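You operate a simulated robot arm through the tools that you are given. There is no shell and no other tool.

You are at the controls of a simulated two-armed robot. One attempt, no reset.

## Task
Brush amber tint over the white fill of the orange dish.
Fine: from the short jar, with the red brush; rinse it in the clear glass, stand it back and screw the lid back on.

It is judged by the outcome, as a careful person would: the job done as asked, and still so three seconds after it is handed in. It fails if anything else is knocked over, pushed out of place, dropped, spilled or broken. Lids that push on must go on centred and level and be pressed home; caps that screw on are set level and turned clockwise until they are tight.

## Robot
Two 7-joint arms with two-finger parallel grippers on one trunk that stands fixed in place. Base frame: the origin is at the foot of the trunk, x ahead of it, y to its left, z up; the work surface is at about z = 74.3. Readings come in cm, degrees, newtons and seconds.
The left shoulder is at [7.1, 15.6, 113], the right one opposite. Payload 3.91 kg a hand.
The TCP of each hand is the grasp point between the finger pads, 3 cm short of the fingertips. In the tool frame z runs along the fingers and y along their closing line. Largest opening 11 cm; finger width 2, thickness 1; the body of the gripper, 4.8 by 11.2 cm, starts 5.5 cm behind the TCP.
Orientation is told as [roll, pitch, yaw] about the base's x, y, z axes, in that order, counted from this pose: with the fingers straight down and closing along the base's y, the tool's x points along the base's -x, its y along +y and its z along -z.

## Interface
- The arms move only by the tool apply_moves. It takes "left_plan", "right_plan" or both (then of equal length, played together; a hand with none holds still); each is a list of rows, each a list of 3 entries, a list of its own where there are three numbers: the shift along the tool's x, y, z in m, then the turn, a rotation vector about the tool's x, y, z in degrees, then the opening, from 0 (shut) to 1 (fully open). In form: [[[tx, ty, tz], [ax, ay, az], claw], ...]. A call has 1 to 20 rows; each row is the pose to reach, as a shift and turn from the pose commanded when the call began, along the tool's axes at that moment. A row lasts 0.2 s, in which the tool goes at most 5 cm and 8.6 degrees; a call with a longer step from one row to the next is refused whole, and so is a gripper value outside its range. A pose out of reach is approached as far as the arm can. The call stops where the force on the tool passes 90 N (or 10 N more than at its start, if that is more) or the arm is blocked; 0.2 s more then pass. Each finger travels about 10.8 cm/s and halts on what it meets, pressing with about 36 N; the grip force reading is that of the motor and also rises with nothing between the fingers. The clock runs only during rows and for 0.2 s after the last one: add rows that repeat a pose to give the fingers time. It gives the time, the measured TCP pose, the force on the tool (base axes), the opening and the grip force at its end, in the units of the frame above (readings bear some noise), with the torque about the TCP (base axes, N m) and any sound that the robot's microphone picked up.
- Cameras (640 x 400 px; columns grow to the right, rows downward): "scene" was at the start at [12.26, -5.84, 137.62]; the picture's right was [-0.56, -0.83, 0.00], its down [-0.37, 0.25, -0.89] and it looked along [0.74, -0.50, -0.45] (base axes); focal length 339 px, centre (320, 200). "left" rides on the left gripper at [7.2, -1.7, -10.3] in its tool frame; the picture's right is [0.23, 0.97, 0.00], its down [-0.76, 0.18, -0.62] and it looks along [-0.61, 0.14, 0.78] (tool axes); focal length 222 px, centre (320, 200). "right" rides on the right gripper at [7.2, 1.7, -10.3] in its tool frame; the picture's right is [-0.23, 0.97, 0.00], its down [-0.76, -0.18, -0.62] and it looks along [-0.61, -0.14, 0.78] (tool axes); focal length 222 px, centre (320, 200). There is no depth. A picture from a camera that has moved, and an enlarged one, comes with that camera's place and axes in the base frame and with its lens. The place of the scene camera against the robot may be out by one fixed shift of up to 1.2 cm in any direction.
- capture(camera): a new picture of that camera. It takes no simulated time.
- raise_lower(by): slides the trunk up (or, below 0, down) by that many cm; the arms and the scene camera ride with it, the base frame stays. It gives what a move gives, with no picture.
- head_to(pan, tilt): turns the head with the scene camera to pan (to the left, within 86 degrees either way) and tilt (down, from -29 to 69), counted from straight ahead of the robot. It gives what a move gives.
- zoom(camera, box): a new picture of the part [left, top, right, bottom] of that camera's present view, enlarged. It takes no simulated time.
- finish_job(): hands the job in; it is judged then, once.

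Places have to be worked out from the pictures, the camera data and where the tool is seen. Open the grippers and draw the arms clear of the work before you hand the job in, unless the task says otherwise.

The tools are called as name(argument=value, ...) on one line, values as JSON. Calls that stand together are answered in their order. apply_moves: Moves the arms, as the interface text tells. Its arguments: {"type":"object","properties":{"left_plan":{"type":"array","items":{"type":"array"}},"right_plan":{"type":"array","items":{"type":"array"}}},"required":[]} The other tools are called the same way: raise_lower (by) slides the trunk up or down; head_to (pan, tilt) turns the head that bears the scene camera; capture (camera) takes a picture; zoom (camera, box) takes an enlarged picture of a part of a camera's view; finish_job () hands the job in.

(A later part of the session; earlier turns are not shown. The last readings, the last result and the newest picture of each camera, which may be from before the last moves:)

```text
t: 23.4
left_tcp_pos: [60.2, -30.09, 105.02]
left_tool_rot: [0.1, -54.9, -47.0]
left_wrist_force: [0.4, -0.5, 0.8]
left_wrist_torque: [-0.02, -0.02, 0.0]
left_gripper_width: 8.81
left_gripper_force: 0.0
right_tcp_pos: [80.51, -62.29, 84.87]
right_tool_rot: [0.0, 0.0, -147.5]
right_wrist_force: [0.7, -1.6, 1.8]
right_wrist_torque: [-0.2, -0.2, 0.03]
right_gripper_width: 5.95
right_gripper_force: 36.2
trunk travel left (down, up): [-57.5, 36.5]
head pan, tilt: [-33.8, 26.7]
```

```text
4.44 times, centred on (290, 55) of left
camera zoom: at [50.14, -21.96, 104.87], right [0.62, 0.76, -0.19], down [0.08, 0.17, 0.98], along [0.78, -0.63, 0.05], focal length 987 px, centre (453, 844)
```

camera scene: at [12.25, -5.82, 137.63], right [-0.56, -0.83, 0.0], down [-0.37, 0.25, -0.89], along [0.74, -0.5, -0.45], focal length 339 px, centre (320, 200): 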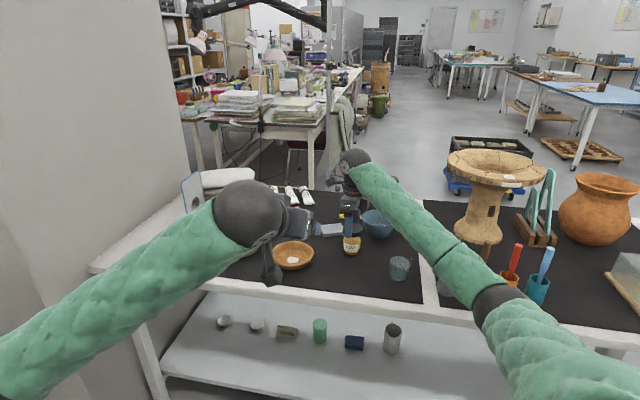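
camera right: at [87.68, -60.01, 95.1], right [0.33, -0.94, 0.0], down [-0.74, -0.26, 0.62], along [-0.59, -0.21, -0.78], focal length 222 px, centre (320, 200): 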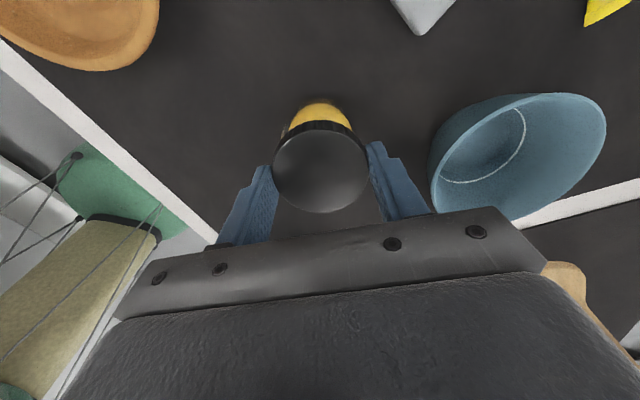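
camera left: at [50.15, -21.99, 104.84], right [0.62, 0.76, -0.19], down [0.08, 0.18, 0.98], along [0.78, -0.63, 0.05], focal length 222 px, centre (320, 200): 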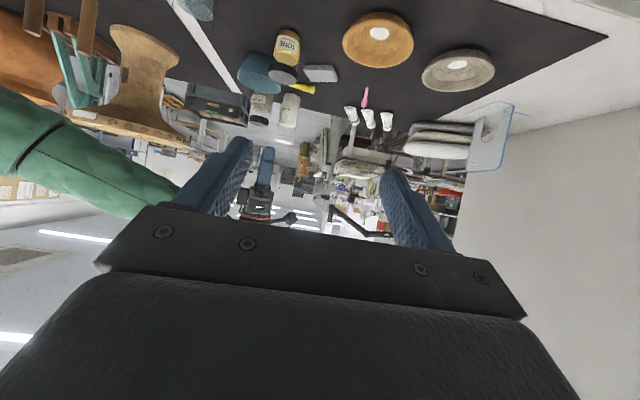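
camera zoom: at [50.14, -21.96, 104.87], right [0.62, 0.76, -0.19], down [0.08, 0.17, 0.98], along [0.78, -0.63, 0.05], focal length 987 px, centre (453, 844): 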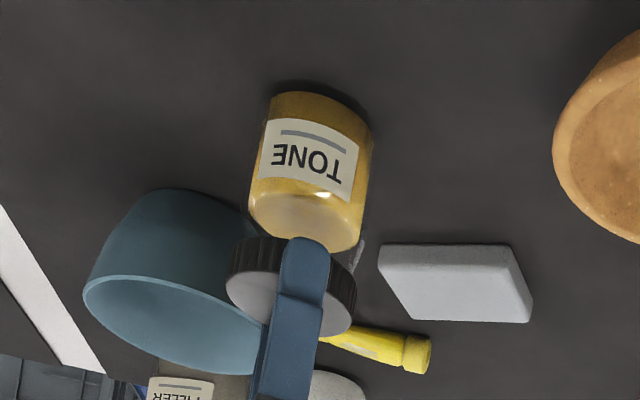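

The jar stayed put and the fingers slid up the lid. I'll re-seat the grip and try a small counter-clockwise turn, watching the label to see whether the jar itself turns.

apply_moves(right_plan=[[[0, 0, 0], [0, 0, 0], 0.7], [[0, 0, 0.008], [0, 0, 0], 0.7], [[0, 0, 0.017], [0, 0, 0], 0.7], [[0, 0, 0.017], [0, 0, 0], 0.3], [[0, 0, 0.017], [0, 0, 0], 0.3], [[0, 0, 0.017], [0, 0, 0], 0.3]])

apply_moves(right_plan=[[[0, 0, 0], [0, 0, -4], 0.3], [[0, 0, 0], [0, 0, -8], 0.3], [[0, 0, 0], [0, 0, -12], 0.3], [[0, 0, 0], [0, 0, -16], 0.3], [[0, 0, 0], [0, 0, -20], 0.3]])

zoom(camera="scene", box=[335, 205, 371, 260])

capture(camera="right")

zoom(camera="left", box=[240, 10, 340, 100])

```text
t: 24.8
left_tcp_pos: [60.16, -29.99, 104.92]
left_tool_rot: [0.1, -55.0, -47.0]
left_wrist_force: [-0.5, 0.0, -0.6]
left_wrist_torque: [0.03, -0.01, 0.0]
left_gripper_width: 8.78
left_gripper_force: 0.0
right_tcp_pos: [80.56, -62.28, 83.11]
right_tool_rot: [0.0, -0.1, -147.6]
right_wrist_force: [-0.4, 1.7, -0.4]
right_wrist_torque: [0.03, -0.04, -0.01]
right_gripper_width: 6.01
right_gripper_force: 36.4
trunk travel left (down, up): [-57.5, 36.5]
head pan, tilt: [-33.8, 26.7]
```

```text
t: 26.0
left_tcp_pos: [60.18, -30.09, 105.04]
left_tool_rot: [0.0, -55.0, -47.1]
left_wrist_force: [-0.1, -0.6, -0.6]
left_wrist_torque: [0.0, 0.02, -0.01]
left_gripper_width: 8.79
left_gripper_force: 0.1
right_tcp_pos: [80.49, -62.43, 83.1]
right_tool_rot: [0.0, 0.0, -127.5]
right_wrist_force: [0.0, -0.4, 0.5]
right_wrist_torque: [-0.03, -0.02, -0.01]
right_gripper_width: 6.0
right_gripper_force: 35.7
trunk travel left (down, up): [-57.5, 36.5]
head pan, tilt: [-33.8, 26.7]
```

```text
7.27 times, centred on (353, 232) of scene
camera zoom: at [12.27, -5.84, 137.62], right [-0.56, -0.83, 0.0], down [-0.37, 0.25, -0.89], along [0.74, -0.5, -0.45], focal length 2465 px, centre (80, -36)
```

zoom: 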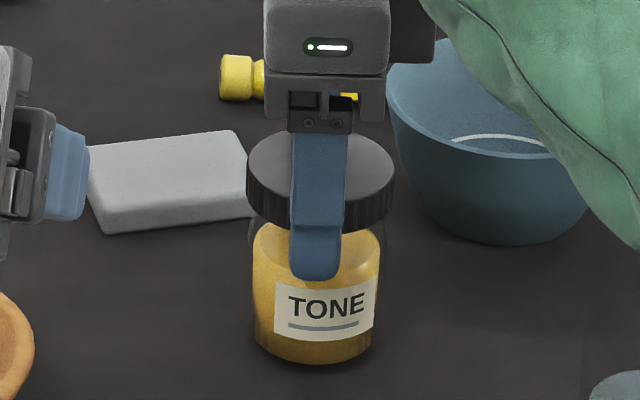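

```text
taken
camera right: at [86.45, -57.78, 93.32], right [0.63, -0.77, 0.0], down [-0.6, -0.5, 0.62], along [-0.48, -0.4, -0.78], focal length 222 px, centre (320, 200)
```

right: 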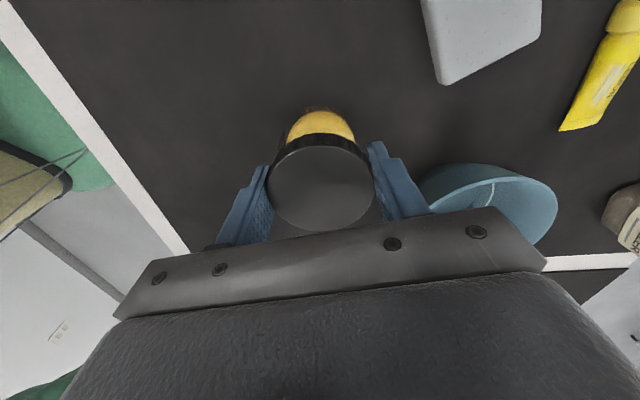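

```text
4.44 times, centred on (290, 55) of left
camera zoom: at [50.15, -21.97, 104.85], right [0.62, 0.76, -0.19], down [0.08, 0.17, 0.98], along [0.78, -0.63, 0.05], focal length 987 px, centre (453, 844)
```

zoom: 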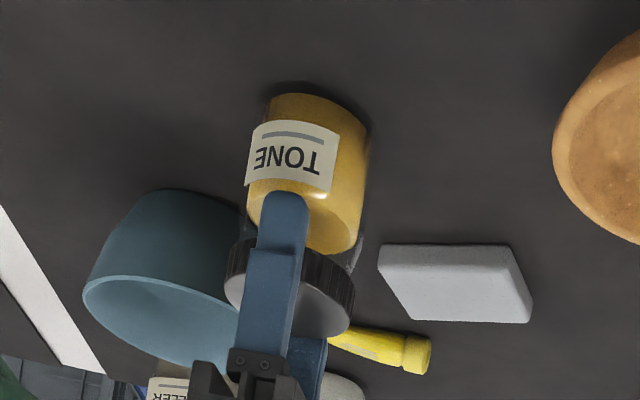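

The label moved with the lid, so the jar spins and does need holding. I'll retry a slow lift to see whether the jar comes up with this grip.

apply_moves(right_plan=[[[0, 0, 0], [0, 0, 0], 0], [[0, 0, -0.001], [0, 0, 0], 0], [[0, 0, -0.002], [0, 0, 0], 0], [[0, 0, -0.003], [0, 0, 0], 0], [[0, 0, -0.004], [0, 0, 0], 0], [[0, 0, -0.005], [0, 0, 0], 0], [[0, 0, -0.006], [0, 0, 0], 0], [[0, 0, -0.007], [0, 0, 0], 0], [[0, 0, -0.008], [0, 0, 0], 0]])

zoom(camera="scene", box=[335, 205, 371, 260])

```text
t: 28.0
left_tcp_pos: [60.1, -30.12, 104.82]
left_tool_rot: [0.0, -55.0, -47.0]
left_wrist_force: [-0.4, -0.3, -0.2]
left_wrist_torque: [0.01, 0.04, -0.01]
left_gripper_width: 8.79
left_gripper_force: 0.1
right_tcp_pos: [80.53, -62.35, 83.86]
right_tool_rot: [-0.2, 0.0, -127.6]
right_wrist_force: [0.2, 0.4, -1.8]
right_wrist_torque: [0.0, 0.0, 0.0]
right_gripper_width: 6.01
right_gripper_force: 36.5
trunk travel left (down, up): [-57.5, 36.5]
head pan, tilt: [-33.8, 26.7]
```

```text
7.27 times, centred on (353, 232) of scene
camera zoom: at [12.29, -5.85, 137.62], right [-0.56, -0.83, 0.0], down [-0.37, 0.25, -0.89], along [0.74, -0.5, -0.45], focal length 2465 px, centre (80, -36)
```

zoom: 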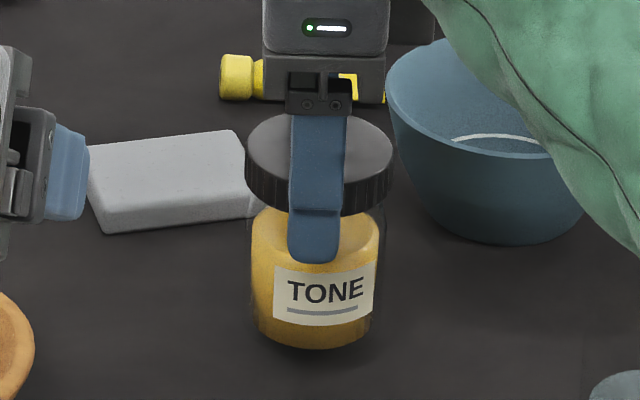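

The slow lift with a full-close command worked; the jar is up about 0.8 cm. I'll carry it slowly toward the edge and set it down at about (72.5, -54).

apply_moves(right_plan=[[[0.0006, -0.0038, 0], [0, 0, 0], 0], [[0.002, -0.012, 0], [0, 0, 0], 0], [[0.0035, -0.0229, 0], [0, 0, 0], 0], [[0.0053, -0.0344, 0], [0, 0, 0], 0], [[0.007, -0.0459, 0], [0, 0, 0], 0], [[0.0088, -0.0574, 0], [0, 0, 0], 0], [[0.0106, -0.0688, 0], [0, 0, 0], 0], [[0.0123, -0.0803, 0], [0, 0, 0], 0], [[0.0141, -0.0918, 0], [0, 0, 0], 0], [[0.0156, -0.102, 0], [0, 0, 0], 0], [[0.0168, -0.11, 0], [0, 0, 0], 0], [[0.0176, -0.1147, 0], [0, 0, 0], 0], [[0.0176, -0.1147, 0], [0, 0, 0], 0]])

capture(camera="scene")

zoom(camera="scene", box=[320, 205, 370, 280])

```text
t: 30.8
left_tcp_pos: [60.11, -29.96, 104.93]
left_tool_rot: [0.1, -55.0, -47.0]
left_wrist_force: [0.2, 0.8, 0.5]
left_wrist_torque: [0.0, 0.05, -0.05]
left_gripper_width: 8.78
left_gripper_force: 0.1
right_tcp_pos: [72.32, -53.96, 83.95]
right_tool_rot: [0.0, 0.0, -127.6]
right_wrist_force: [0.0, -0.1, -2.7]
right_wrist_torque: [0.0, -0.04, -0.02]
right_gripper_width: 5.98
right_gripper_force: 35.7
trunk travel left (down, up): [-57.5, 36.5]
head pan, tilt: [-33.8, 26.7]
```

```text
taken
camera scene: at [12.29, -5.85, 137.62], right [-0.56, -0.83, 0.0], down [-0.37, 0.25, -0.89], along [0.74, -0.5, -0.45], focal length 339 px, centre (320, 200)
```

scene: 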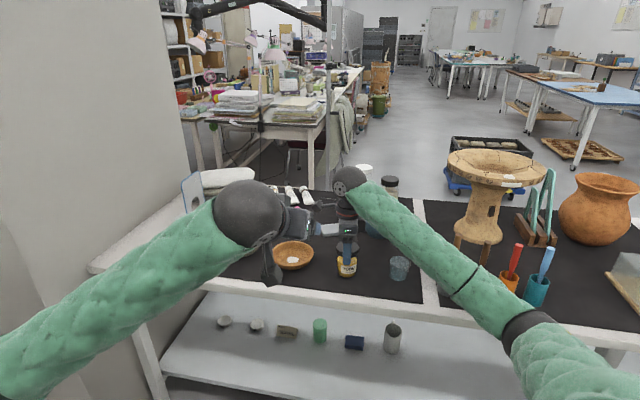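

```text
5.33 times, centred on (345, 242) of scene
camera zoom: at [12.29, -5.85, 137.62], right [-0.56, -0.83, 0.0], down [-0.37, 0.25, -0.89], along [0.74, -0.5, -0.45], focal length 1808 px, centre (187, -27)
```

zoom: 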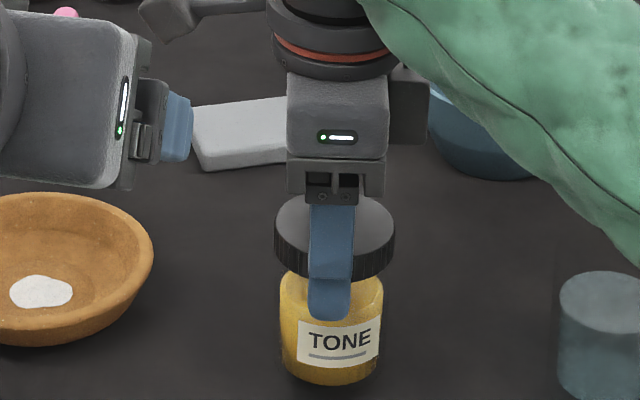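

Jar carried without slipping. Lowering it gently onto the mat now.

apply_moves(right_plan=[[[0, 0, 0.002], [0, 0, 0], 0], [[0, 0, 0.004], [0, 0, 0], 0], [[0, 0, 0.006], [0, 0, 0], 0], [[0, 0, 0.007], [0, 0, 0], 0], [[0, 0, 0.008], [0, 0, 0], 0], [[0, 0, 0.008], [0, 0, 0], 0]])

zoom(camera="scene", box=[320, 205, 370, 280])

```text
t: 32.2
left_tcp_pos: [60.14, -30.04, 104.94]
left_tool_rot: [-0.1, -55.0, -47.0]
left_wrist_force: [0.4, 0.0, 0.9]
left_wrist_torque: [0.0, 0.04, -0.02]
left_gripper_width: 8.79
left_gripper_force: 0.0
right_tcp_pos: [72.56, -54.03, 83.0]
right_tool_rot: [0.1, 0.1, -127.5]
right_wrist_force: [0.7, 0.8, 0.8]
right_wrist_torque: [0.02, 0.04, 0.01]
right_gripper_width: 5.96
right_gripper_force: 36.4
trunk travel left (down, up): [-57.5, 36.5]
head pan, tilt: [-33.8, 26.7]
```

```text
5.33 times, centred on (345, 242) of scene
camera zoom: at [12.27, -5.83, 137.63], right [-0.56, -0.83, 0.0], down [-0.37, 0.25, -0.89], along [0.74, -0.5, -0.45], focal length 1808 px, centre (187, -27)
```

zoom: 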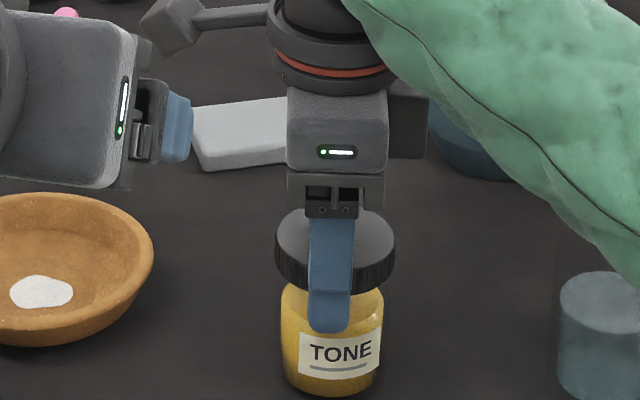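

The jar rests at about (72.5, -54) with the right hand still steadying the lid. I'll bring the left hand to a pre-grasp 12 cm behind the jar along its approach line, tilting to 30° below horizontal.

apply_moves(left_plan=[[[0.0138, -0.0105, 0.0342], [0, -0.7, 0], 0.8], [[0.0276, -0.021, 0.0683], [0, -1.4, 0], 0.8], [[0.0414, -0.0315, 0.1025], [0, -2.1, 0], 0.8], [[0.0553, -0.042, 0.1366], [0, -2.9, 0], 0.8], [[0.0691, -0.0525, 0.1708], [0, -3.6, 0], 0.8], [[0.0829, -0.063, 0.205], [0, -4.3, 0], 0.8], [[0.0967, -0.0735, 0.2391], [0, -5, 0], 0.8], [[0.0967, -0.0735, 0.2391], [0, -5, 0], 0.8]])

capture(camera="scene")

capture(camera="left")

capture(camera="right")

```text
t: 34.0
left_tcp_pos: [64.26, -44.97, 83.11]
left_tool_rot: [0.0, -60.0, -47.0]
left_wrist_force: [-0.2, 0.3, 0.6]
left_wrist_torque: [-0.01, 0.01, 0.02]
left_gripper_width: 8.79
left_gripper_force: 0.1
right_tcp_pos: [72.35, -53.98, 82.94]
right_tool_rot: [0.0, 0.1, -127.6]
right_wrist_force: [1.0, 0.9, 1.5]
right_wrist_torque: [0.03, -0.04, -0.02]
right_gripper_width: 5.91
right_gripper_force: 36.0
trunk travel left (down, up): [-57.5, 36.5]
head pan, tilt: [-33.8, 26.7]
```

```text
taken
camera scene: at [12.26, -5.83, 137.62], right [-0.56, -0.83, 0.0], down [-0.37, 0.25, -0.89], along [0.74, -0.5, -0.45], focal length 339 px, centre (320, 200)
```

scene: 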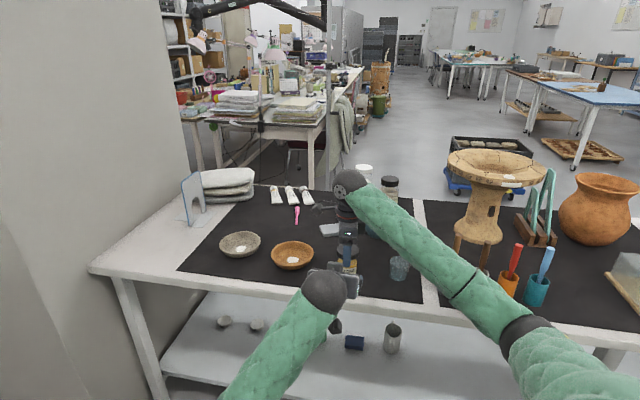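

```text
taken
camera left: at [54.28, -36.99, 81.94], right [0.63, 0.75, -0.2], down [0.02, 0.24, 0.97], along [0.77, -0.62, 0.13], focal length 222 px, centre (320, 200)
```

left: 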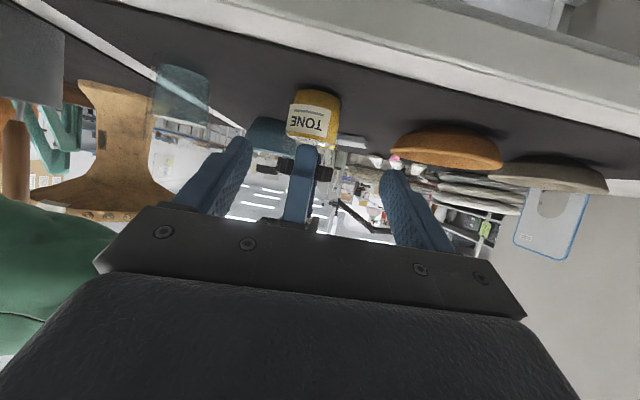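

```text
taken
camera right: at [78.39, -49.41, 93.33], right [0.63, -0.77, 0.0], down [-0.6, -0.5, 0.62], along [-0.48, -0.4, -0.78], focal length 222 px, centre (320, 200)
```

right: 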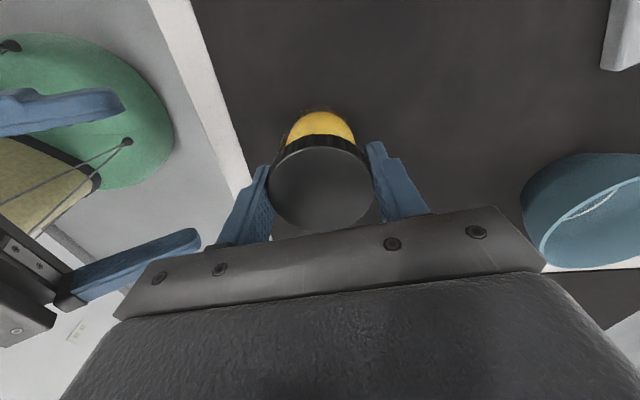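

The jar is centred between the left fingers. I'll advance the left hand along its axis to the jar body, then check before closing.

apply_moves(left_plan=[[[-0.0007, -0.0004, 0.03], [0, 0, 0], 0.8], [[-0.0014, -0.0008, 0.06], [0, 0, 0], 0.8], [[-0.002, -0.0012, 0.085], [0, 0, 0], 0.8], [[-0.0025, -0.0015, 0.105], [0, 0, 0], 0.8], [[-0.0029, -0.0017, 0.121], [0, 0, 0], 0.8], [[-0.0029, -0.0017, 0.121], [0, 0, 0], 0.8]])

zoom(camera="scene", box=[290, 200, 400, 290])

capture(camera="left")

capture(camera="right")

```text
t: 34.8
left_tcp_pos: [70.99, -46.15, 76.85]
left_tool_rot: [4.2, -58.9, -49.0]
left_wrist_force: [-12.8, 14.6, 25.6]
left_wrist_torque: [-0.86, 0.75, -0.79]
left_gripper_width: 8.64
left_gripper_force: 0.1
right_tcp_pos: [72.45, -53.95, 83.0]
right_tool_rot: [-0.1, -0.2, -127.5]
right_wrist_force: [-2.0, 1.7, 4.2]
right_wrist_torque: [0.07, 0.12, 0.04]
right_gripper_width: 5.91
right_gripper_force: 35.7
trunk travel left (down, up): [-57.5, 36.5]
head pan, tilt: [-33.8, 26.7]
stopped in row 3 (left hand): the force on the tool passed its limit at 102 N (the readings are from after the stop); the commanded pose is now the measured one
```

```text
4.44 times, centred on (345, 245) of scene
camera zoom: at [12.19, -5.74, 137.65], right [-0.56, -0.83, 0.0], down [-0.37, 0.25, -0.89], along [0.74, -0.5, -0.45], focal length 1506 px, centre (209, 0)
```

zoom: 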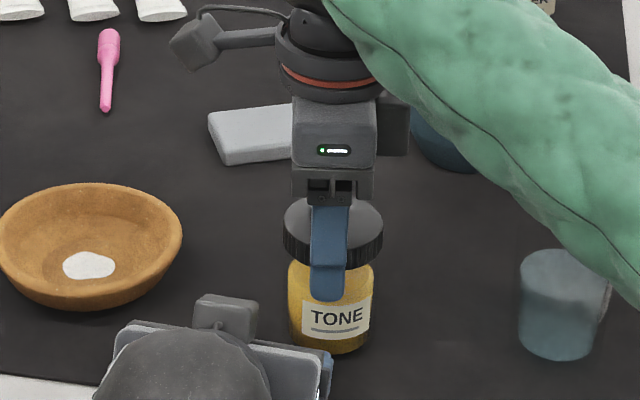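

```text
taken
camera left: at [60.85, -38.28, 75.82], right [0.62, 0.77, -0.16], down [0.0, 0.2, 0.98], along [0.79, -0.6, 0.12], focal length 222 px, centre (320, 200)
```

left: 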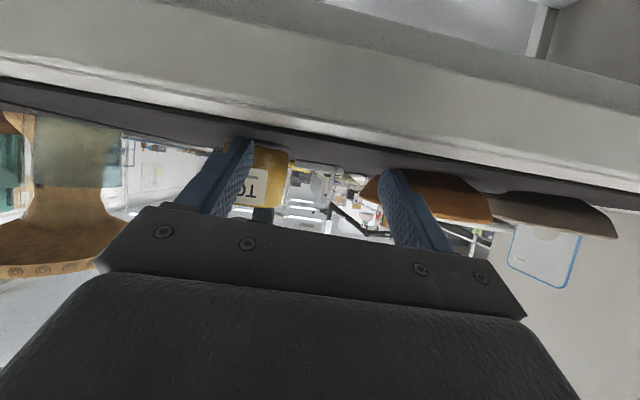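

```text
taken
camera right: at [78.36, -49.3, 93.29], right [0.63, -0.77, 0.0], down [-0.6, -0.5, 0.62], along [-0.48, -0.4, -0.78], focal length 222 px, centre (320, 200)
```

right: 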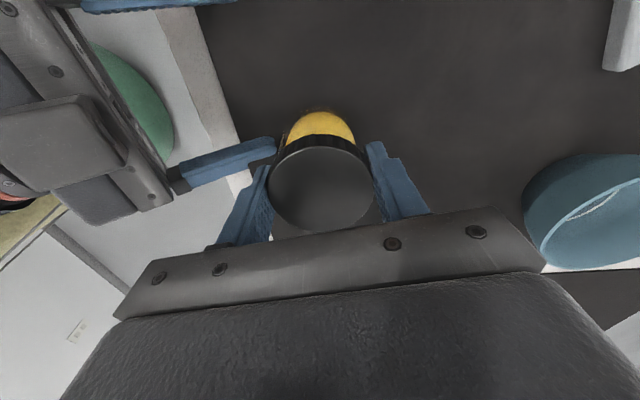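

The left hand was stopped by contact and sits displaced sideways by about 4 cm; the jar and right hand have not moved. I'll look at the whole scene to find what it touched.

capture(camera="scene")

zoom(camera="scene", box=[230, 230, 390, 400])

zoom(camera="left", box=[100, 80, 480, 300])

zoom(camera="right", box=[0, 0, 420, 240])

```text
taken
camera scene: at [12.19, -5.74, 137.65], right [-0.56, -0.83, 0.0], down [-0.37, 0.25, -0.89], along [0.74, -0.5, -0.45], focal length 339 px, centre (320, 200)
```

scene: 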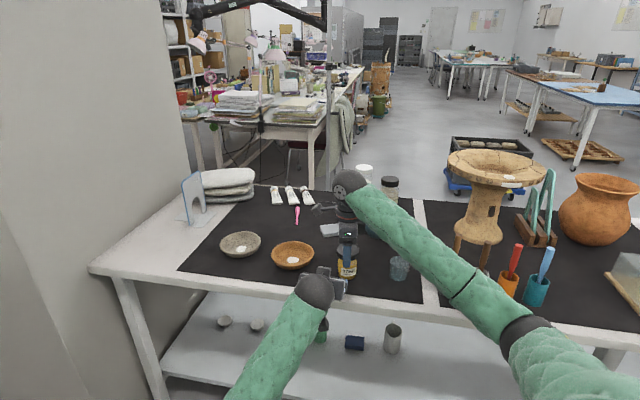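

```text
2.35 times, centred on (310, 315) of scene
camera zoom: at [12.19, -5.74, 137.65], right [-0.56, -0.83, 0.0], down [-0.37, 0.25, -0.89], along [0.74, -0.5, -0.45], focal length 798 px, centre (344, -71)
```

zoom: 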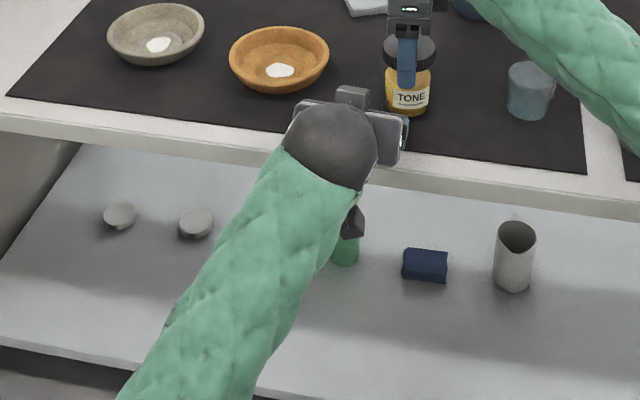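

```text
1.68 times, centred on (290, 190) of left
camera zoom: at [60.85, -38.28, 75.82], right [0.62, 0.77, -0.16], down [0.0, 0.2, 0.98], along [0.79, -0.6, 0.12], focal length 374 px, centre (370, 217)
```

zoom: 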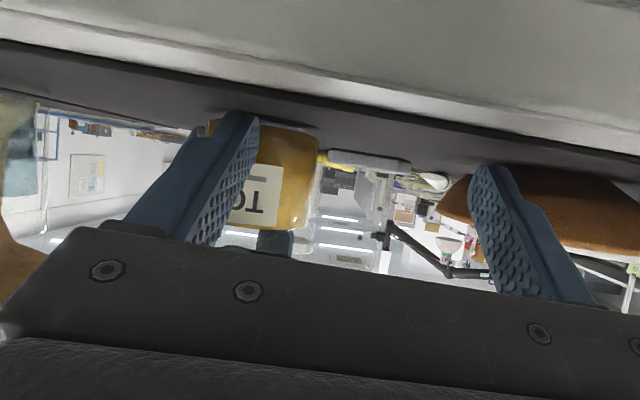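

```text
1.52 times, centred on (210, 120) of right
camera zoom: at [78.36, -49.3, 93.29], right [0.63, -0.77, 0.0], down [-0.6, -0.5, 0.62], along [-0.48, -0.4, -0.78], focal length 338 px, centre (488, 322)
```

zoom: 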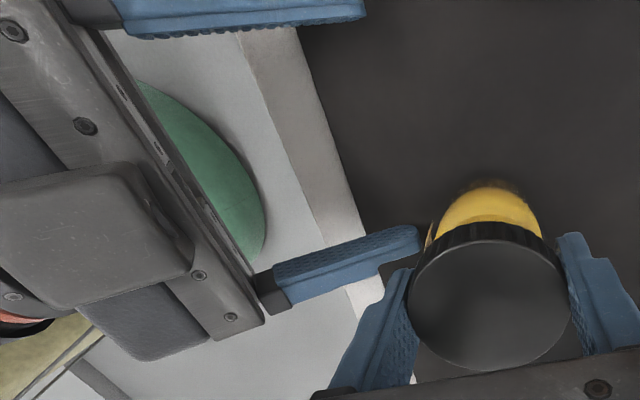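

The readings show an upward and backward push, consistent with a left fingertip touching the mat; nothing else appears disturbed. I'll back the left hand off upward and away, and see where it goes.

apply_moves(left_plan=[[[-0.008, 0, -0.012], [0, 0, 0], 0.8], [[-0.014, 0, -0.03], [0, 0, 0], 0.8], [[-0.018, 0, -0.05], [0, 0, 0], 0.8], [[-0.02, 0, -0.07], [0, 0, 0], 0.8], [[-0.02, 0, -0.07], [0, 0, 0], 0.8]])

capture(camera="scene")

capture(camera="left")

```text
t: 36.0
left_tcp_pos: [69.01, -41.66, 82.59]
left_tool_rot: [7.3, -59.0, -51.0]
left_wrist_force: [0.3, -0.3, -0.1]
left_wrist_torque: [-0.04, -0.03, -0.01]
left_gripper_width: 8.81
left_gripper_force: 0.1
right_tcp_pos: [72.51, -53.9, 82.85]
right_tool_rot: [-0.1, 0.0, -127.6]
right_wrist_force: [0.2, 1.9, 5.1]
right_wrist_torque: [0.02, -0.06, 0.03]
right_gripper_width: 5.9
right_gripper_force: 36.3
trunk travel left (down, up): [-57.5, 36.5]
head pan, tilt: [-33.8, 26.7]
```

```text
taken
camera scene: at [12.22, -5.8, 137.63], right [-0.56, -0.83, 0.0], down [-0.37, 0.25, -0.89], along [0.74, -0.5, -0.45], focal length 339 px, centre (320, 200)
```

scene: 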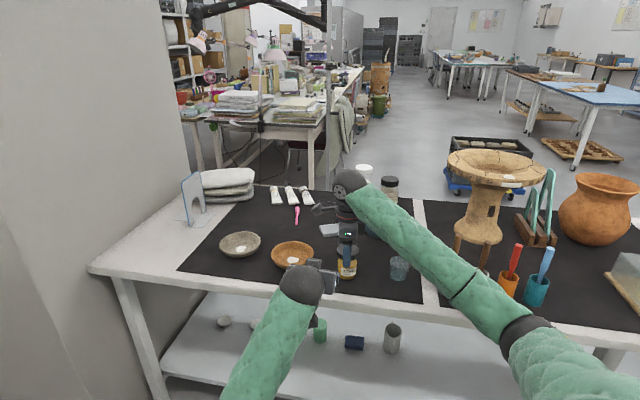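

```text
taken
camera left: at [58.78, -33.94, 81.46], right [0.61, 0.78, -0.13], down [-0.02, 0.18, 0.98], along [0.79, -0.6, 0.13], focal length 222 px, centre (320, 200)
```

left: 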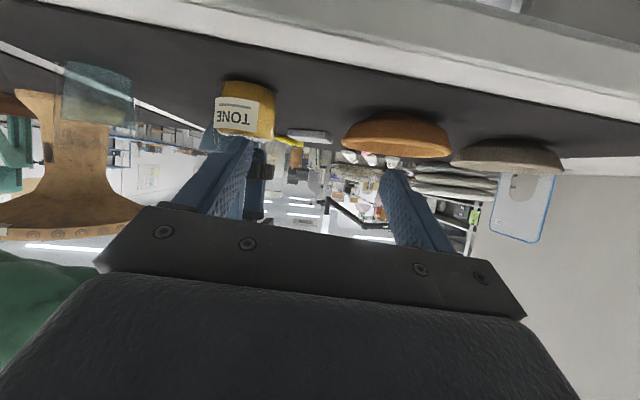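

The left hand drifts and twists there, which indicates a joint limit when it reaches that far across. So I'll change the approach: do the lid work in the air, in front of the robot, where the left hand moved freely. First, retreat the left hand.

apply_moves(left_plan=[[[0, 0.003, -0.044], [0, 0, 0], 0.8], [[0, 0.007, -0.087], [0, 0, 0], 0.8], [[0, 0.01, -0.131], [0, 0, 0], 0.8], [[0, 0.014, -0.175], [0, 0, 0], 0.8], [[0, 0.017, -0.218], [0, 0, 0], 0.8], [[0, 0.021, -0.262], [0, 0, 0], 0.8], [[0, 0.024, -0.305], [0, 0, 0], 0.8], [[0, 0.028, -0.349], [0, 0, 0], 0.8], [[0, 0.028, -0.349], [0, 0, 0], 0.8]])

capture(camera="scene")

capture(camera="right")

```text
t: 38.0
left_tcp_pos: [47.76, -19.95, 100.14]
left_tool_rot: [3.8, -58.7, -48.9]
left_wrist_force: [0.0, 0.3, -0.1]
left_wrist_torque: [0.0, -0.04, -0.01]
left_gripper_width: 8.79
left_gripper_force: 0.1
right_tcp_pos: [72.43, -53.98, 83.03]
right_tool_rot: [-0.1, -0.2, -127.6]
right_wrist_force: [-1.0, 1.8, 5.7]
right_wrist_torque: [-0.06, -0.02, 0.05]
right_gripper_width: 5.89
right_gripper_force: 36.1
trunk travel left (down, up): [-57.5, 36.5]
head pan, tilt: [-33.8, 26.7]
```

```text
taken
camera scene: at [12.2, -5.8, 137.63], right [-0.56, -0.83, 0.0], down [-0.37, 0.25, -0.89], along [0.74, -0.5, -0.45], focal length 339 px, centre (320, 200)
```

scene: 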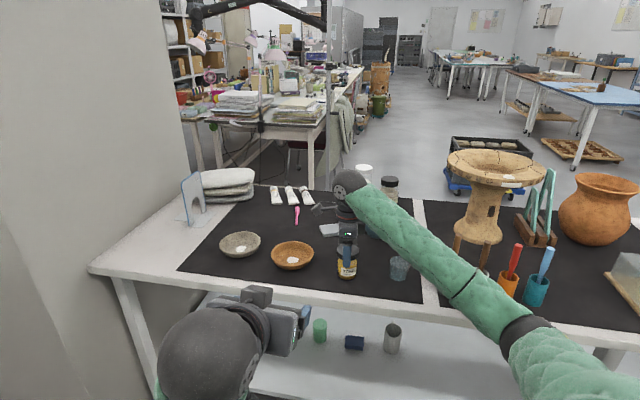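

```text
taken
camera right: at [78.35, -49.38, 93.27], right [0.63, -0.77, 0.0], down [-0.6, -0.5, 0.62], along [-0.48, -0.4, -0.78], focal length 222 px, centre (320, 200)
```

right: 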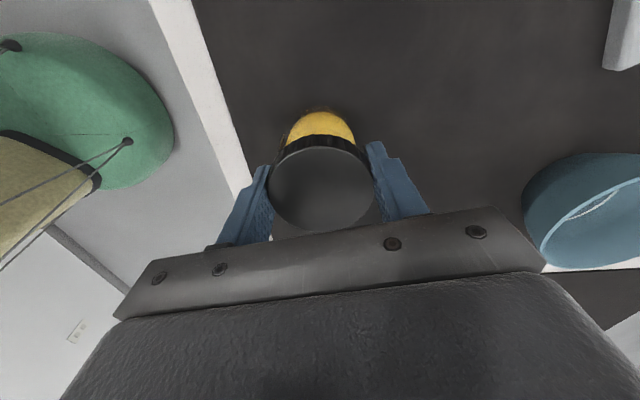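

The left hand is free again. I'll straighten its roll and flatten its pitch to 15° below horizontal, and begin a slow lift of the jar with the right hand.

apply_moves(left_plan=[[[0, 0, 0], [1.9, 0, 0], 0.8], [[0, 0, 0], [3.8, 0, 0], 0.8], [[0, 0, 0], [3.8, 0, 0], 0.8]])

apply_moves(left_plan=[[[0, 0, 0], [0, -5.4, 0], 0.8], [[0, 0, 0], [0, -10.8, 0], 0.8], [[0, 0, 0], [0, -16.3, 0], 0.8], [[0, 0, 0], [0, -16.3, 0], 0.8]])

apply_moves(right_plan=[[[0, 0, -0.001], [0, 0, 0], 0], [[0, 0, -0.002], [0, 0, 0], 0], [[0, 0, -0.004], [0, 0, 0], 0], [[0, 0, -0.007], [0, 0, 0], 0], [[0, 0, -0.011], [0, 0, 0], 0], [[0, 0, -0.016], [0, 0, 0], 0], [[0, 0, -0.021], [0, 0, 0], 0], [[0, 0, -0.025], [0, 0, 0], 0], [[0, 0, -0.028], [0, 0, 0], 0], [[0, 0, -0.03], [0, 0, 0], 0], [[0, 0, -0.03], [0, 0, 0], 0]])

zoom(camera="scene", box=[290, 180, 410, 290])

```text
t: 38.8
left_tcp_pos: [47.81, -20.05, 100.21]
left_tool_rot: [-0.1, -58.8, -48.8]
left_wrist_force: [0.7, -0.6, -0.1]
left_wrist_torque: [0.01, -0.02, 0.0]
left_gripper_width: 8.8
left_gripper_force: 0.0
right_tcp_pos: [72.46, -54.02, 82.86]
right_tool_rot: [-0.1, -0.1, -127.4]
right_wrist_force: [-2.0, 1.8, 5.5]
right_wrist_torque: [0.01, 0.06, -0.02]
right_gripper_width: 5.89
right_gripper_force: 36.1
trunk travel left (down, up): [-57.5, 36.5]
head pan, tilt: [-33.8, 26.7]
```

```text
t: 39.8
left_tcp_pos: [47.83, -20.14, 100.09]
left_tool_rot: [-0.2, -75.1, -48.8]
left_wrist_force: [0.2, 0.2, 0.9]
left_wrist_torque: [-0.02, 0.0, -0.01]
left_gripper_width: 8.8
left_gripper_force: 0.0
right_tcp_pos: [72.45, -54.05, 82.96]
right_tool_rot: [-0.1, 0.0, -127.4]
right_wrist_force: [-1.8, 1.5, 3.5]
right_wrist_torque: [0.01, 0.05, 0.01]
right_gripper_width: 5.91
right_gripper_force: 36.0
trunk travel left (down, up): [-57.5, 36.5]
head pan, tilt: [-33.8, 26.7]
```

```text
t: 42.2
left_tcp_pos: [47.99, -20.19, 100.18]
left_tool_rot: [-0.1, -75.0, -48.7]
left_wrist_force: [0.2, 0.0, 0.1]
left_wrist_torque: [-0.02, -0.01, 0.02]
left_gripper_width: 8.8
left_gripper_force: 0.1
right_tcp_pos: [72.39, -54.12, 85.89]
right_tool_rot: [-0.1, 0.0, -127.5]
right_wrist_force: [0.1, 0.1, -3.3]
right_wrist_torque: [0.03, 0.02, -0.02]
right_gripper_width: 5.91
right_gripper_force: 36.4
trunk travel left (down, up): [-57.5, 36.5]
head pan, tilt: [-33.8, 26.7]
```

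```text
3.64 times, centred on (350, 235) of scene
camera zoom: at [12.27, -5.85, 137.62], right [-0.56, -0.83, 0.0], down [-0.37, 0.25, -0.89], along [0.74, -0.5, -0.45], focal length 1233 px, centre (211, 73)
```

zoom: 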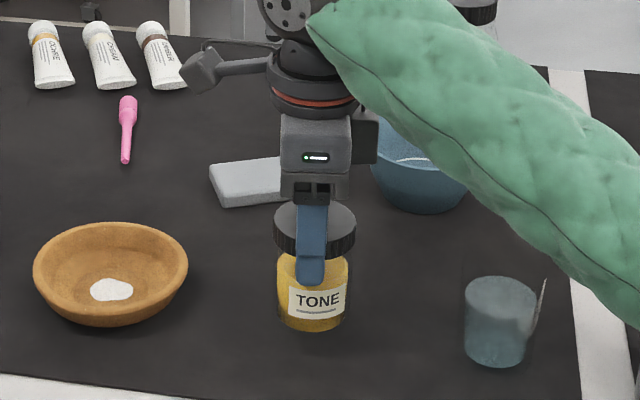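

The jar is held firmly, about 0.3 kg. I'll carry it smoothly to (62, -36) with the hand at z≈105.9, in front of the left hand.

apply_moves(right_plan=[[[0.0008, -0.0019, -0.002], [0, 0, 0], 0], [[0.0024, -0.0058, -0.006], [0, 0, 0], 0], [[0.0056, -0.0135, -0.014], [0, 0, 0], 0], [[0.0096, -0.0231, -0.0239], [0, 0, 0], 0], [[0.0144, -0.0346, -0.0359], [0, 0, 0], 0], [[0.0192, -0.0462, -0.0479], [0, 0, 0], 0], [[0.024, -0.0577, -0.0599], [0, 0, 0], 0], [[0.0288, -0.0693, -0.0718], [0, 0, 0], 0], [[0.0336, -0.0808, -0.0838], [0, 0, 0], 0], [[0.0384, -0.0924, -0.0958], [0, 0, 0], 0], [[0.0431, -0.1039, -0.1077], [0, 0, 0], 0], [[0.0479, -0.1154, -0.1197], [0, 0, 0], 0], [[0.0527, -0.127, -0.1317], [0, 0, 0], 0], [[0.0575, -0.1385, -0.1436], [0, 0, 0], 0], [[0.0623, -0.1501, -0.1556], [0, 0, 0], 0], [[0.0671, -0.1616, -0.1676], [0, 0, 0], 0], [[0.0719, -0.1732, -0.1796], [0, 0, 0], 0], [[0.0759, -0.1828, -0.1895], [0, 0, 0], 0], [[0.0787, -0.1895, -0.1965], [0, 0, 0], 0], [[0.0799, -0.1924, -0.1995], [0, 0, 0], 0]])

capture(camera="scene")

capture(camera="left")

capture(camera="right")

```text
t: 46.4
left_tcp_pos: [47.88, -20.15, 100.13]
left_tool_rot: [0.0, -75.0, -48.8]
left_wrist_force: [0.3, 0.4, 0.2]
left_wrist_torque: [0.0, 0.02, 0.05]
left_gripper_width: 8.82
left_gripper_force: 0.1
right_tcp_pos: [65.23, -42.02, 102.89]
right_tool_rot: [-0.1, 0.1, -127.3]
right_wrist_force: [-0.4, 1.4, -2.9]
right_wrist_torque: [-0.03, -0.01, -0.01]
right_gripper_width: 5.87
right_gripper_force: 36.0
right hand out of reach, approached as far as the arm can: row 15, 16, 17, 18, 19, 20
trunk travel left (down, up): [-57.5, 36.5]
head pan, tilt: [-33.8, 26.7]
```

```text
taken
camera scene: at [12.26, -5.84, 137.62], right [-0.56, -0.83, 0.0], down [-0.37, 0.25, -0.89], along [0.74, -0.5, -0.45], focal length 339 px, centre (320, 200)
```

scene: 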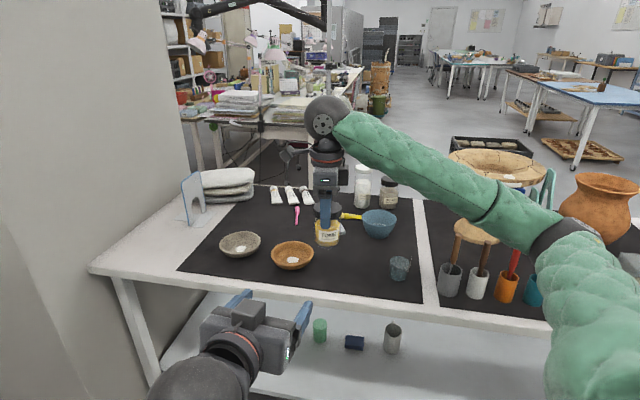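

```text
taken
camera left: at [38.66, -12.31, 95.71], right [0.69, 0.69, -0.22], down [-0.13, 0.42, 0.9], along [0.71, -0.59, 0.38], focal length 222 px, centre (320, 200)
```

left: 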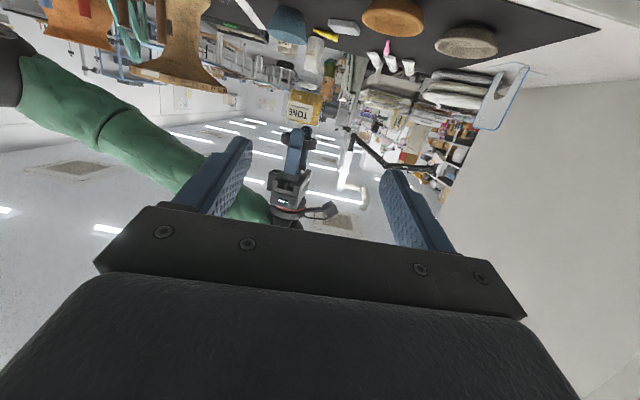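

```text
taken
camera right: at [71.16, -37.3, 113.15], right [0.64, -0.77, 0.0], down [-0.6, -0.5, 0.62], along [-0.48, -0.4, -0.78], focal length 222 px, centre (320, 200)
```

right: 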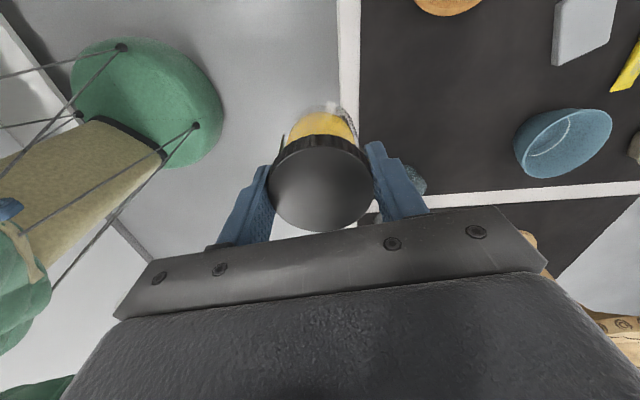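

The right arm reported it can't reach further left with the wrist turned to -127°. It holds the jar at (65.2, -42.0). I'll settle the command there and turn the wrist back toward -80° to regain range.

apply_moves(right_plan=[[[-0.0047, 0.0104, 0.0049], [0, 0, 0], 0], [[-0.0094, 0.0208, 0.0099], [0, 0, 0], 0], [[-0.0141, 0.0312, 0.0148], [0, 0, 0], 0], [[-0.0187, 0.0415, 0.0197], [0, 0, 0], 0], [[-0.0234, 0.0519, 0.0247], [0, 0, 0], 0], [[-0.0281, 0.0623, 0.0296], [0, 0, 0], 0], [[-0.0281, 0.0623, 0.0296], [0, 0, -4], 0], [[-0.0281, 0.0623, 0.0296], [0, 0, -8], 0], [[-0.0281, 0.0623, 0.0296], [0, 0, -12], 0], [[-0.0281, 0.0623, 0.0296], [0, 0, -16], 0], [[-0.0281, 0.0623, 0.0296], [0, 0, -20], 0], [[-0.0281, 0.0623, 0.0296], [0, 0, -24], 0], [[-0.0281, 0.0623, 0.0296], [0, 0, -28], 0], [[-0.0281, 0.0623, 0.0296], [0, 0, -32], 0], [[-0.0281, 0.0623, 0.0296], [0, 0, -36], 0], [[-0.0281, 0.0623, 0.0296], [0, 0, -40], 0], [[-0.0281, 0.0623, 0.0296], [0, 0, -44], 0], [[-0.0281, 0.0623, 0.0296], [0, 0, -47], 0]])

capture(camera="scene")

```text
t: 50.2
left_tcp_pos: [47.84, -20.12, 100.17]
left_tool_rot: [-0.1, -75.0, -48.7]
left_wrist_force: [-0.8, 0.0, 0.0]
left_wrist_torque: [0.01, -0.04, 0.0]
left_gripper_width: 8.81
left_gripper_force: 0.0
right_tcp_pos: [68.61, -48.0, 99.96]
right_tool_rot: [-0.1, 0.1, -80.5]
right_wrist_force: [0.3, 0.8, -1.6]
right_wrist_torque: [-0.01, -0.05, 0.03]
right_gripper_width: 5.87
right_gripper_force: 36.0
trunk travel left (down, up): [-57.5, 36.5]
head pan, tilt: [-33.8, 26.7]
```

```text
taken
camera scene: at [12.27, -5.85, 137.62], right [-0.56, -0.83, 0.0], down [-0.37, 0.25, -0.89], along [0.74, -0.5, -0.45], focal length 339 px, centre (320, 200)
```

scene: 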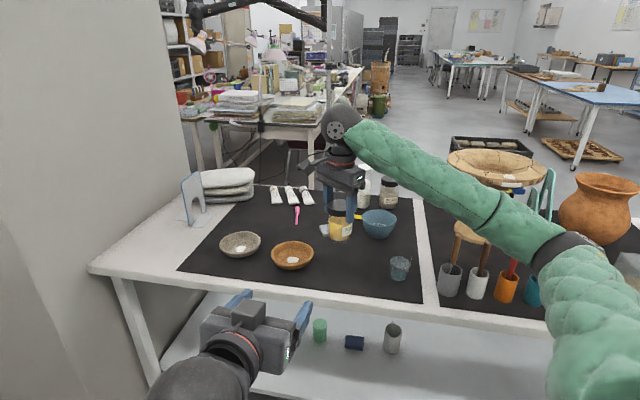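

The command resets to the reached pose, so the jar is now at (68.6, -48, 100) with yaw -80°. I'll carry it to (62, -36, 105.9).

apply_moves(right_plan=[[[0.0026, -0.0009, -0.0012], [0, 0, 0], 0], [[0.009, -0.0032, -0.0041], [0, 0, 0], 0], [[0.0194, -0.0068, -0.0089], [0, 0, 0], 0], [[0.0323, -0.0113, -0.0148], [0, 0, 0], 0], [[0.0465, -0.0163, -0.0212], [0, 0, 0], 0], [[0.062, -0.0217, -0.0283], [0, 0, 0], 0], [[0.0775, -0.0272, -0.0354], [0, 0, 0], 0], [[0.093, -0.0326, -0.0425], [0, 0, 0], 0], [[0.1072, -0.0376, -0.049], [0, 0, 0], 0], [[0.1189, -0.0417, -0.0543], [0, 0, 0], 0], [[0.1266, -0.0444, -0.0578], [0, 0, 0], 0], [[0.1292, -0.0453, -0.059], [0, 0, 0], 0], [[0.1292, -0.0453, -0.059], [0, 0, 0], 0]])

capture(camera="scene")

capture(camera="left")

capture(camera="right")

```text
t: 53.0
left_tcp_pos: [47.91, -20.11, 100.04]
left_tool_rot: [-0.1, -75.0, -48.7]
left_wrist_force: [-1.2, 0.9, -0.6]
left_wrist_torque: [0.01, 0.0, 0.01]
left_gripper_width: 8.8
left_gripper_force: 0.0
right_tcp_pos: [61.88, -36.04, 105.96]
right_tool_rot: [-0.1, 0.0, -80.5]
right_wrist_force: [0.6, 0.3, -3.0]
right_wrist_torque: [0.01, -0.02, 0.0]
right_gripper_width: 5.88
right_gripper_force: 35.9
trunk travel left (down, up): [-57.5, 36.5]
head pan, tilt: [-33.8, 26.7]
```

```text
taken
camera scene: at [12.27, -5.85, 137.62], right [-0.56, -0.83, 0.0], down [-0.37, 0.25, -0.89], along [0.74, -0.5, -0.45], focal length 339 px, centre (320, 200)
```

scene: 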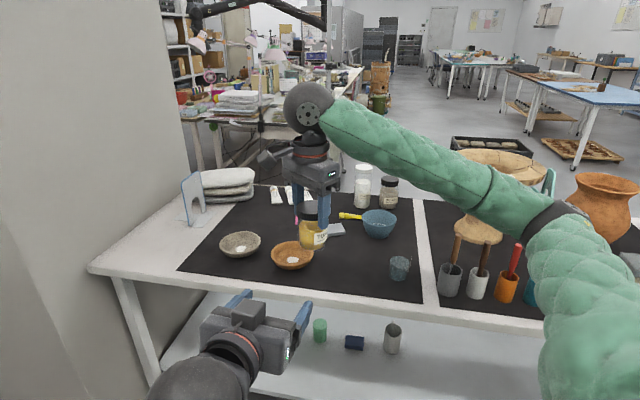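

```text
taken
camera left: at [38.67, -12.31, 95.71], right [0.69, 0.69, -0.22], down [-0.13, 0.42, 0.9], along [0.71, -0.59, 0.38], focal length 222 px, centre (320, 200)
```

left: 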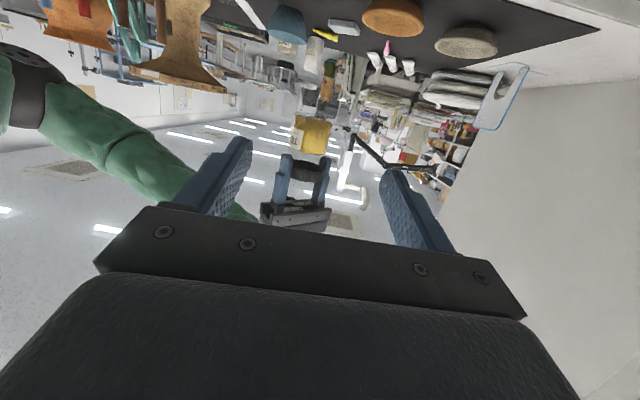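

```text
taken
camera right: at [62.62, -28.67, 116.31], right [1.0, -0.06, 0.0], down [-0.05, -0.78, 0.62], along [-0.04, -0.62, -0.78], focal length 222 px, centre (320, 200)
```

right: 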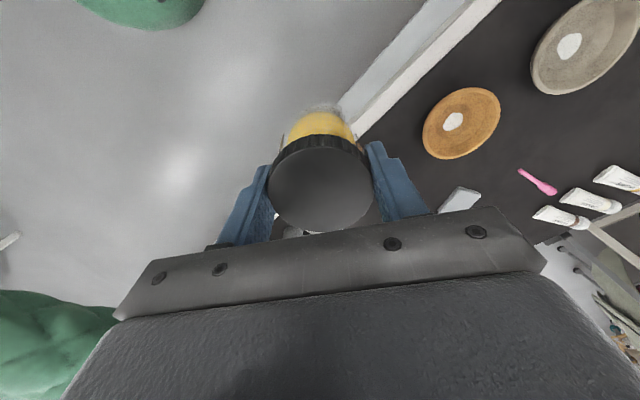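

The jar is steady at (61.9, -36). The left hand is aligned with it, so I'll slide it straight in 20 cm horizontally with open fingers, then check before closing.

apply_moves(left_plan=[[[-0.0066, 0, 0.0245], [0, 0, 0], 0.8], [[-0.0131, 0, 0.0489], [0, 0, 0], 0.8], [[-0.0197, 0.0001, 0.0733], [0, 0, 0], 0.8], [[-0.0262, 0.0002, 0.0978], [0, 0, 0], 0.8], [[-0.0328, 0.0003, 0.1222], [0, 0, 0], 0.8], [[-0.0393, 0.0004, 0.1466], [0, 0, 0], 0.8], [[-0.0393, 0.0004, 0.1466], [0, 0, 0], 0.8]])

capture(camera="left")

capture(camera="right")

capture(camera="scene")

```text
t: 54.6
left_tcp_pos: [58.07, -31.49, 99.81]
left_tool_rot: [1.1, -74.7, -49.7]
left_wrist_force: [1.0, 0.0, 1.0]
left_wrist_torque: [0.02, 0.01, 0.04]
left_gripper_width: 8.8
left_gripper_force: 0.1
right_tcp_pos: [61.97, -35.9, 106.02]
right_tool_rot: [-0.1, -0.1, -80.6]
right_wrist_force: [-0.8, -0.3, -3.4]
right_wrist_torque: [0.0, -0.01, 0.02]
right_gripper_width: 5.91
right_gripper_force: 35.9
trunk travel left (down, up): [-57.5, 36.5]
head pan, tilt: [-33.8, 26.7]
```

```text
taken
camera left: at [48.89, -23.65, 95.46], right [0.69, 0.69, -0.21], down [-0.13, 0.42, 0.9], along [0.71, -0.59, 0.38], focal length 222 px, centre (320, 200)
```

left: 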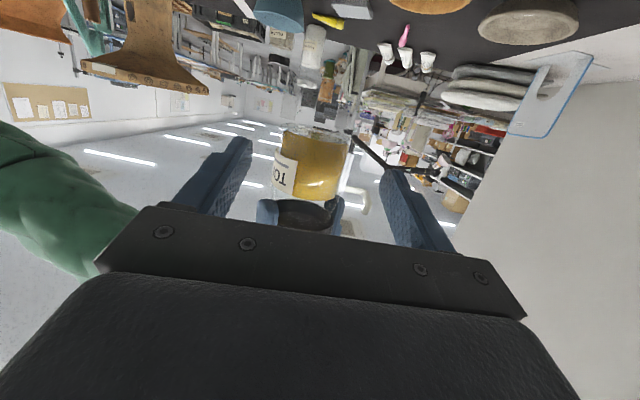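

```text
taken
camera right: at [62.6, -28.67, 116.32], right [1.0, -0.06, 0.0], down [-0.05, -0.78, 0.62], along [-0.04, -0.62, -0.78], focal length 222 px, centre (320, 200)
```

right: 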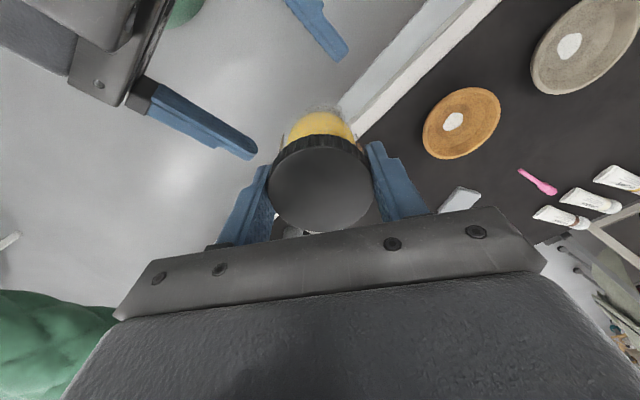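

```text
taken
camera scene: at [12.24, -5.84, 137.63], right [-0.56, -0.83, 0.0], down [-0.37, 0.25, -0.89], along [0.74, -0.5, -0.45], focal length 339 px, centre (320, 200)
```

scene: 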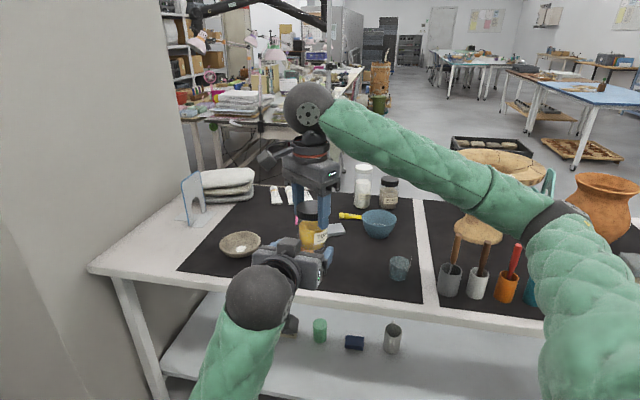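

The left hand's orientation is starting to drift (1°), so it is close to a limit here. I'll back it off 4 cm and bring the jar to it with the right hand instead.

apply_moves(left_plan=[[[0.0052, 0, -0.0193], [0, 0, 0], 0.8], [[0.0104, 0, -0.0386], [0, 0, 0], 0.8], [[0.0104, 0, -0.0386], [0, 0, 0], 0.8]])

```text
t: 55.4
left_tcp_pos: [55.49, -28.74, 100.04]
left_tool_rot: [-0.2, -74.9, -48.6]
left_wrist_force: [0.2, -0.5, 0.4]
left_wrist_torque: [0.01, 0.01, -0.03]
left_gripper_width: 8.8
left_gripper_force: 0.0
right_tcp_pos: [61.99, -36.03, 105.93]
right_tool_rot: [-0.2, 0.1, -80.5]
right_wrist_force: [0.1, 0.5, -2.0]
right_wrist_torque: [0.03, 0.04, -0.03]
right_gripper_width: 5.88
right_gripper_force: 36.0
trunk travel left (down, up): [-57.5, 36.5]
head pan, tilt: [-33.8, 26.7]
```

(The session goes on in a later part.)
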